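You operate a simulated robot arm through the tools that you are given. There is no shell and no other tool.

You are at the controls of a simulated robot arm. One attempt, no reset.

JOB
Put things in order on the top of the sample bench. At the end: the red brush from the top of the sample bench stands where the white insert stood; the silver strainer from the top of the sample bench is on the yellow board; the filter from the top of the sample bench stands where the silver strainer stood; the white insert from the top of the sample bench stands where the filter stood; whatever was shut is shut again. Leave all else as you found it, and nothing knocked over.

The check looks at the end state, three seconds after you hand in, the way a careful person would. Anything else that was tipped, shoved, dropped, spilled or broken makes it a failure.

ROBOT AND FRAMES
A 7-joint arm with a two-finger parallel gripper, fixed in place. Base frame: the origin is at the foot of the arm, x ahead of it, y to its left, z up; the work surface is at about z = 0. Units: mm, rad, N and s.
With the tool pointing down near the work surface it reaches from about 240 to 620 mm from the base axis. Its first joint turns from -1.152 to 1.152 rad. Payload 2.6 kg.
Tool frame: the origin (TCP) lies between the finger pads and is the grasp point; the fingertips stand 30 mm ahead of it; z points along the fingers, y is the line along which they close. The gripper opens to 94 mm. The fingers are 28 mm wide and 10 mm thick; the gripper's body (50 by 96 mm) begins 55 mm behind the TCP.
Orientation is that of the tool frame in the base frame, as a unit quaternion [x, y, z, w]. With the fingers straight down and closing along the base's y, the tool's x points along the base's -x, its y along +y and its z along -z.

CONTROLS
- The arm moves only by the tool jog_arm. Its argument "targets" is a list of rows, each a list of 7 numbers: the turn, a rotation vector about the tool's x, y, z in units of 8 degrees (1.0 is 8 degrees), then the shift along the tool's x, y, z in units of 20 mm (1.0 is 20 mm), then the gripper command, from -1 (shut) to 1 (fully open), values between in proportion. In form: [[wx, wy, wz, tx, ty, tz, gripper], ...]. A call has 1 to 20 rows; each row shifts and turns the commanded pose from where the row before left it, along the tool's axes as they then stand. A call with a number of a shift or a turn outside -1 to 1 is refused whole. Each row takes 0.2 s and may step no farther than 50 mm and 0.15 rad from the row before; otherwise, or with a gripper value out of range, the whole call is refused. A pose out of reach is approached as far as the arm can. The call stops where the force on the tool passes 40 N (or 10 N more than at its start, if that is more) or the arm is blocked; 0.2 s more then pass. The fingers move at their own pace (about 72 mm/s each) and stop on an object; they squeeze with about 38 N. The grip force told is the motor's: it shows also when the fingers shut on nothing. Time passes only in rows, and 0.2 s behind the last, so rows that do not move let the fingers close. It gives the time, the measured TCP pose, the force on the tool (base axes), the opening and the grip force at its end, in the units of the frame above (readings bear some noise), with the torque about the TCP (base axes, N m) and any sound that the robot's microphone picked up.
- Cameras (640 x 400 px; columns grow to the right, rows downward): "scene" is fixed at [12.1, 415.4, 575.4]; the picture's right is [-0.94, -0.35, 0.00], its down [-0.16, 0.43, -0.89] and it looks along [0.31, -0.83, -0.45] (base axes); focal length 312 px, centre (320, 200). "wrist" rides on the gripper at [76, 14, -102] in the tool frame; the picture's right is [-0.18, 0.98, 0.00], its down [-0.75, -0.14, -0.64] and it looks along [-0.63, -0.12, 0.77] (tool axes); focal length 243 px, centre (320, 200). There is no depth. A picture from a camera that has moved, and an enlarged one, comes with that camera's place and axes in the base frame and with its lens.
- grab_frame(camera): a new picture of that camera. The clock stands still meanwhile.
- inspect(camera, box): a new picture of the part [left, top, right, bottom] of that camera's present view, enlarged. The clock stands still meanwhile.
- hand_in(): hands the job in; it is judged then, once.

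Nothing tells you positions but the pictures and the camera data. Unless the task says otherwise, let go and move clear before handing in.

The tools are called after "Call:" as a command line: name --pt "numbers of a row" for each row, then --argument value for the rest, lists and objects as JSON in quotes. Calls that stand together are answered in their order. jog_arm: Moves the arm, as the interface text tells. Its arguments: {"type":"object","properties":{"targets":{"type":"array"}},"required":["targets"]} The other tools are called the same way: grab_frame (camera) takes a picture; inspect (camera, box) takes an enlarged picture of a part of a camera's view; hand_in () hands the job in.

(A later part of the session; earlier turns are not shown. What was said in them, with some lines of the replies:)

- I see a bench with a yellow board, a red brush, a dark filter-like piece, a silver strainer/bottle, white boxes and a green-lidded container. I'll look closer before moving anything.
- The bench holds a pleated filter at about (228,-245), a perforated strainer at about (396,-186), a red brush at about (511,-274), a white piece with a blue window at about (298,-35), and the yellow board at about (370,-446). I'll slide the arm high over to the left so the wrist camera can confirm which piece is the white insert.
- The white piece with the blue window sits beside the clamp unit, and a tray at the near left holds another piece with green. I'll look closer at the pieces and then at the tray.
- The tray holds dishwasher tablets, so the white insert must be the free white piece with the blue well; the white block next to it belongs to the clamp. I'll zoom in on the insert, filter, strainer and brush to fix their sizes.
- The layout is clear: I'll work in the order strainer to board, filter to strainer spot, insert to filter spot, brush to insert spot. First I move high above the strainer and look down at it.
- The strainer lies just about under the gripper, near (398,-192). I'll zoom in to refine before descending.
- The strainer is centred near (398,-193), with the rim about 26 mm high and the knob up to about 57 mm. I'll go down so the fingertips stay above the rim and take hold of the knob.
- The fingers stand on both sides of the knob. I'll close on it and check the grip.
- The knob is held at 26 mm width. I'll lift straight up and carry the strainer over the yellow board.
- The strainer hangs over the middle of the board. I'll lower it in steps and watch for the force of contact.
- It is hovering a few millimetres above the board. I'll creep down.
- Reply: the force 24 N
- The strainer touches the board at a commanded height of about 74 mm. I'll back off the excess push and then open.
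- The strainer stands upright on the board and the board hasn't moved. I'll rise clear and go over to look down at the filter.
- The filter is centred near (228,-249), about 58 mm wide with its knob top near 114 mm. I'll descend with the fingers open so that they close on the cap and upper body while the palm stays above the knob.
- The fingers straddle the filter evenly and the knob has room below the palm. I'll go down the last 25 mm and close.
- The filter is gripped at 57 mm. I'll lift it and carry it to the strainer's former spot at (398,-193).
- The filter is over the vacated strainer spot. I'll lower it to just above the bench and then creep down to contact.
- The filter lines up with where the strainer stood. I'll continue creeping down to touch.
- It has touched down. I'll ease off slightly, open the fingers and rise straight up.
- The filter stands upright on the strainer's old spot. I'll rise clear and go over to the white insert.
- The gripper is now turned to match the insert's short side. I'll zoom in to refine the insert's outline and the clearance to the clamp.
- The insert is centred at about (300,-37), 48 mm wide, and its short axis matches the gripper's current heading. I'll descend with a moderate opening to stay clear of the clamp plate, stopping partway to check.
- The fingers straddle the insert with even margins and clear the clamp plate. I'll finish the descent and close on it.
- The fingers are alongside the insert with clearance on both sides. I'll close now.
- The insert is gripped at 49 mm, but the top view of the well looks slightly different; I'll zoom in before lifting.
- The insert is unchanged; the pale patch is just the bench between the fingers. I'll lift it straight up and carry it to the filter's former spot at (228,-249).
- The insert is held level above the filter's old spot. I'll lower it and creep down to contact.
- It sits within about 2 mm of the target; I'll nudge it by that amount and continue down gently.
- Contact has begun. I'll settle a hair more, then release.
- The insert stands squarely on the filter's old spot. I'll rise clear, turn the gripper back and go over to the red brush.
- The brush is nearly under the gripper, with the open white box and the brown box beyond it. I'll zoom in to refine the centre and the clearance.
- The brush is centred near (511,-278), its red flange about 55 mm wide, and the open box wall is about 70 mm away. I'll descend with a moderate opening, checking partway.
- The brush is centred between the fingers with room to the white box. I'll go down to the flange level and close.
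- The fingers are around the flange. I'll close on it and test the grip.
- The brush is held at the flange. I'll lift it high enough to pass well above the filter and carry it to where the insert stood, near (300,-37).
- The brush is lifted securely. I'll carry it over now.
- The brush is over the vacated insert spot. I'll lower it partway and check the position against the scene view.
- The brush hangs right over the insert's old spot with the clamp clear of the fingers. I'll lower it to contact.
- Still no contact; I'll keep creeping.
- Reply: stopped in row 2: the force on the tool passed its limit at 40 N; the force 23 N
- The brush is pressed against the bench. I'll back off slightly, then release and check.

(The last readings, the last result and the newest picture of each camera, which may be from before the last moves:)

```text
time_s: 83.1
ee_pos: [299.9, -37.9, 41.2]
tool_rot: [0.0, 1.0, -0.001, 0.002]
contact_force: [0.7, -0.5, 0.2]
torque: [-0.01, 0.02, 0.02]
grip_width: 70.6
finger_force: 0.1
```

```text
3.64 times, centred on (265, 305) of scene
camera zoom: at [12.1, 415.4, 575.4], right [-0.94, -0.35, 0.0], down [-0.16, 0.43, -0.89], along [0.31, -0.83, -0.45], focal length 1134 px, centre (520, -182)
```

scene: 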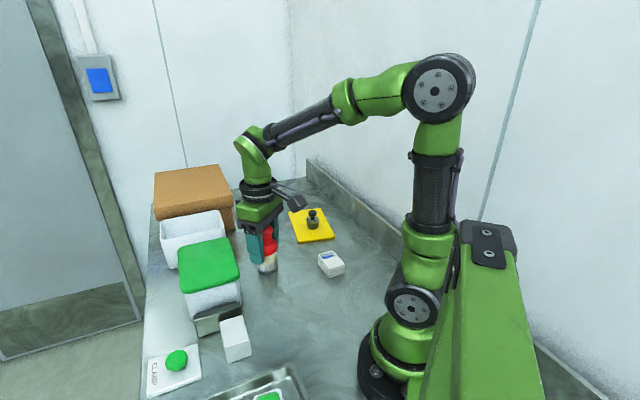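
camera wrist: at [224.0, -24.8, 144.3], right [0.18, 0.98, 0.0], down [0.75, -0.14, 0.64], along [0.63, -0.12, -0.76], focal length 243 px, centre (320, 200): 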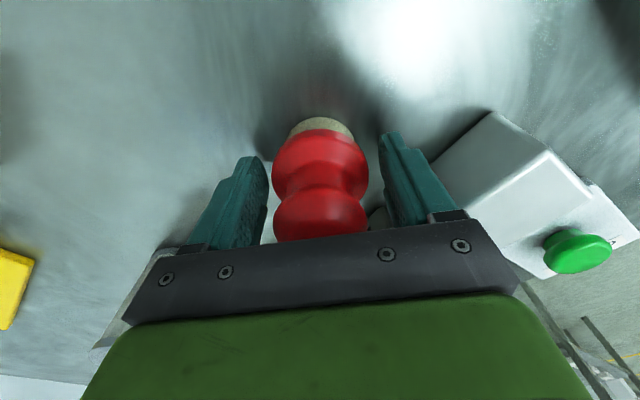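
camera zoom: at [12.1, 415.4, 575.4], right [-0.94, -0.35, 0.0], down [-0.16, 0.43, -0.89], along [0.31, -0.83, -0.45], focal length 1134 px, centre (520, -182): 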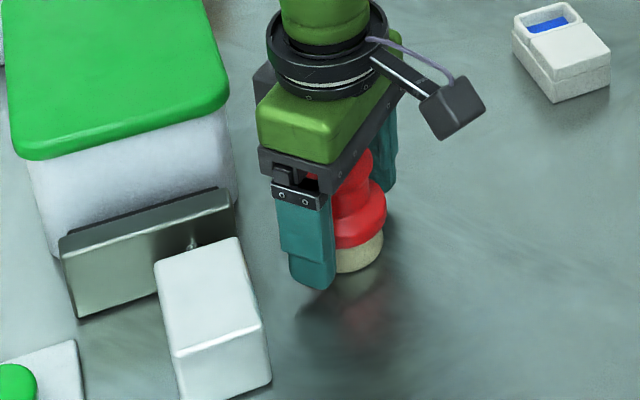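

The brush stands on its own. I'll rise straight up slowly at first, and clear the view for a final check.

Call:
jog_arm --pt "0 0 0 0 0 -0.3 0.5" --pt "0 0 0 0 0 -0.6 0.5" --pt "0 0 0 0 0 -0.8 0.5" --pt "0 0 0 0 0 -1 0.5" --pt "0 0 0 0 0 -1 0.5" --pt "0 0 0 0 0 -1 0.8" --pt "0 0 0 0 0 -1 1" --pt "0 0 0 0 0 -1 1" --pt "0 0 0 0 0 -1 1" --pt "0 0 0 0 0 -1 1" --pt "0 0 0 0 0 -1 1" --pt "0 0 0 0 0 -1 1" --pt "0 0 0 0 0 -1 1" --pt "0 0 0 0 0 -1 1" --pt "0 0 0 0 0 -1 1" --pt "0 0 0 0 0 -1 1" --pt "0 0 0 0 0 -1 1"

Call:
grab_frame --camera "scene"

Call:
grab_frame --camera "wrist"

Call:
inspect --camera "scene" --box '[220, 200, 370, 340]'

```text
time_s: 86.7
ee_pos: [298.6, -41.0, 355.6]
tool_rot: [0.001, 1.0, -0.001, 0.001]
contact_force: [-0.4, 0.1, 0.3]
torque: [-0.02, 0.01, 0.01]
grip_width: 94.0
finger_force: 0.1
```

```text
taken
```

scene: 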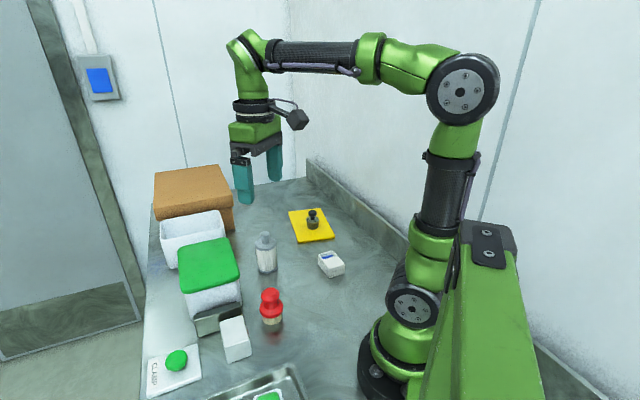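

```text
taken
camera wrist: at [221.7, -27.3, 459.0], right [0.19, 0.98, 0.0], down [0.75, -0.14, 0.64], along [0.63, -0.12, -0.77], focal length 243 px, centre (320, 200)
```

wrist: 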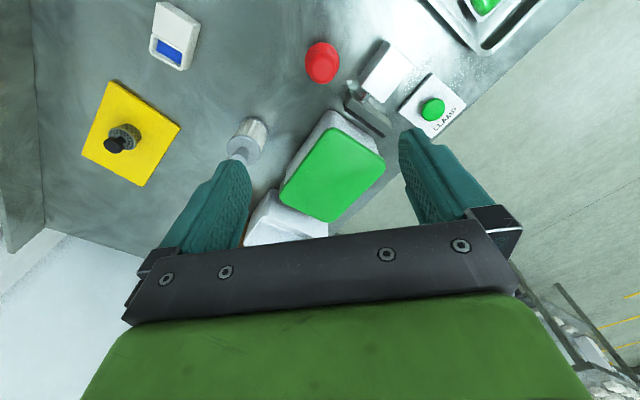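

```text
2.86 times, centred on (295, 270) of scene
camera zoom: at [12.1, 415.4, 575.4], right [-0.94, -0.35, 0.0], down [-0.16, 0.43, -0.89], along [0.31, -0.83, -0.45], focal length 891 px, centre (391, 0)
```

zoom: 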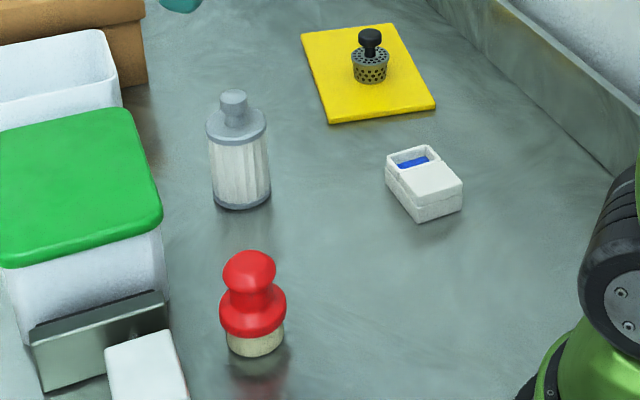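

All four pieces stand where they belong: the brush is on the insert's old spot, the strainer on the yellow board, the filter on the strainer's old spot and the insert on the filter's old spot. The lidded box, clamp and tray are untouched and the arm is clear, so I'm handing in.

Call:
hand_in

```text
The job is handed in.
```

I moved all four pieces and handed the job in. In the last pictures everything was upright and the arm was clear. The hand-in gave no verdict, so I don't know the result of the check.

| Piece | Now stands | Offset from target, judged from the pictures |
|---|---|---|
| Silver strainer | On the yellow board, near its middle | Well inside the edges |
| Filter | Where the strainer stood | About 3–4 mm |
| White insert | Where the filter stood | About 4 mm |
| Red brush | Where the white insert stood | About 1–2 mm |

- **Which piece is the insert:** I took it to be the loose white piece with the blue well. The white block beside it is joined to the clamp by a rod.
- **Force while placing:** setting the brush down briefly passed the 40 N limit and stopped the move. I backed off before letting go, and the brush stayed standing.
- **Everything else:** I opened nothing, so there was nothing to shut again. The green-lidded box, open box, brown box, clamp and tray were not touched.
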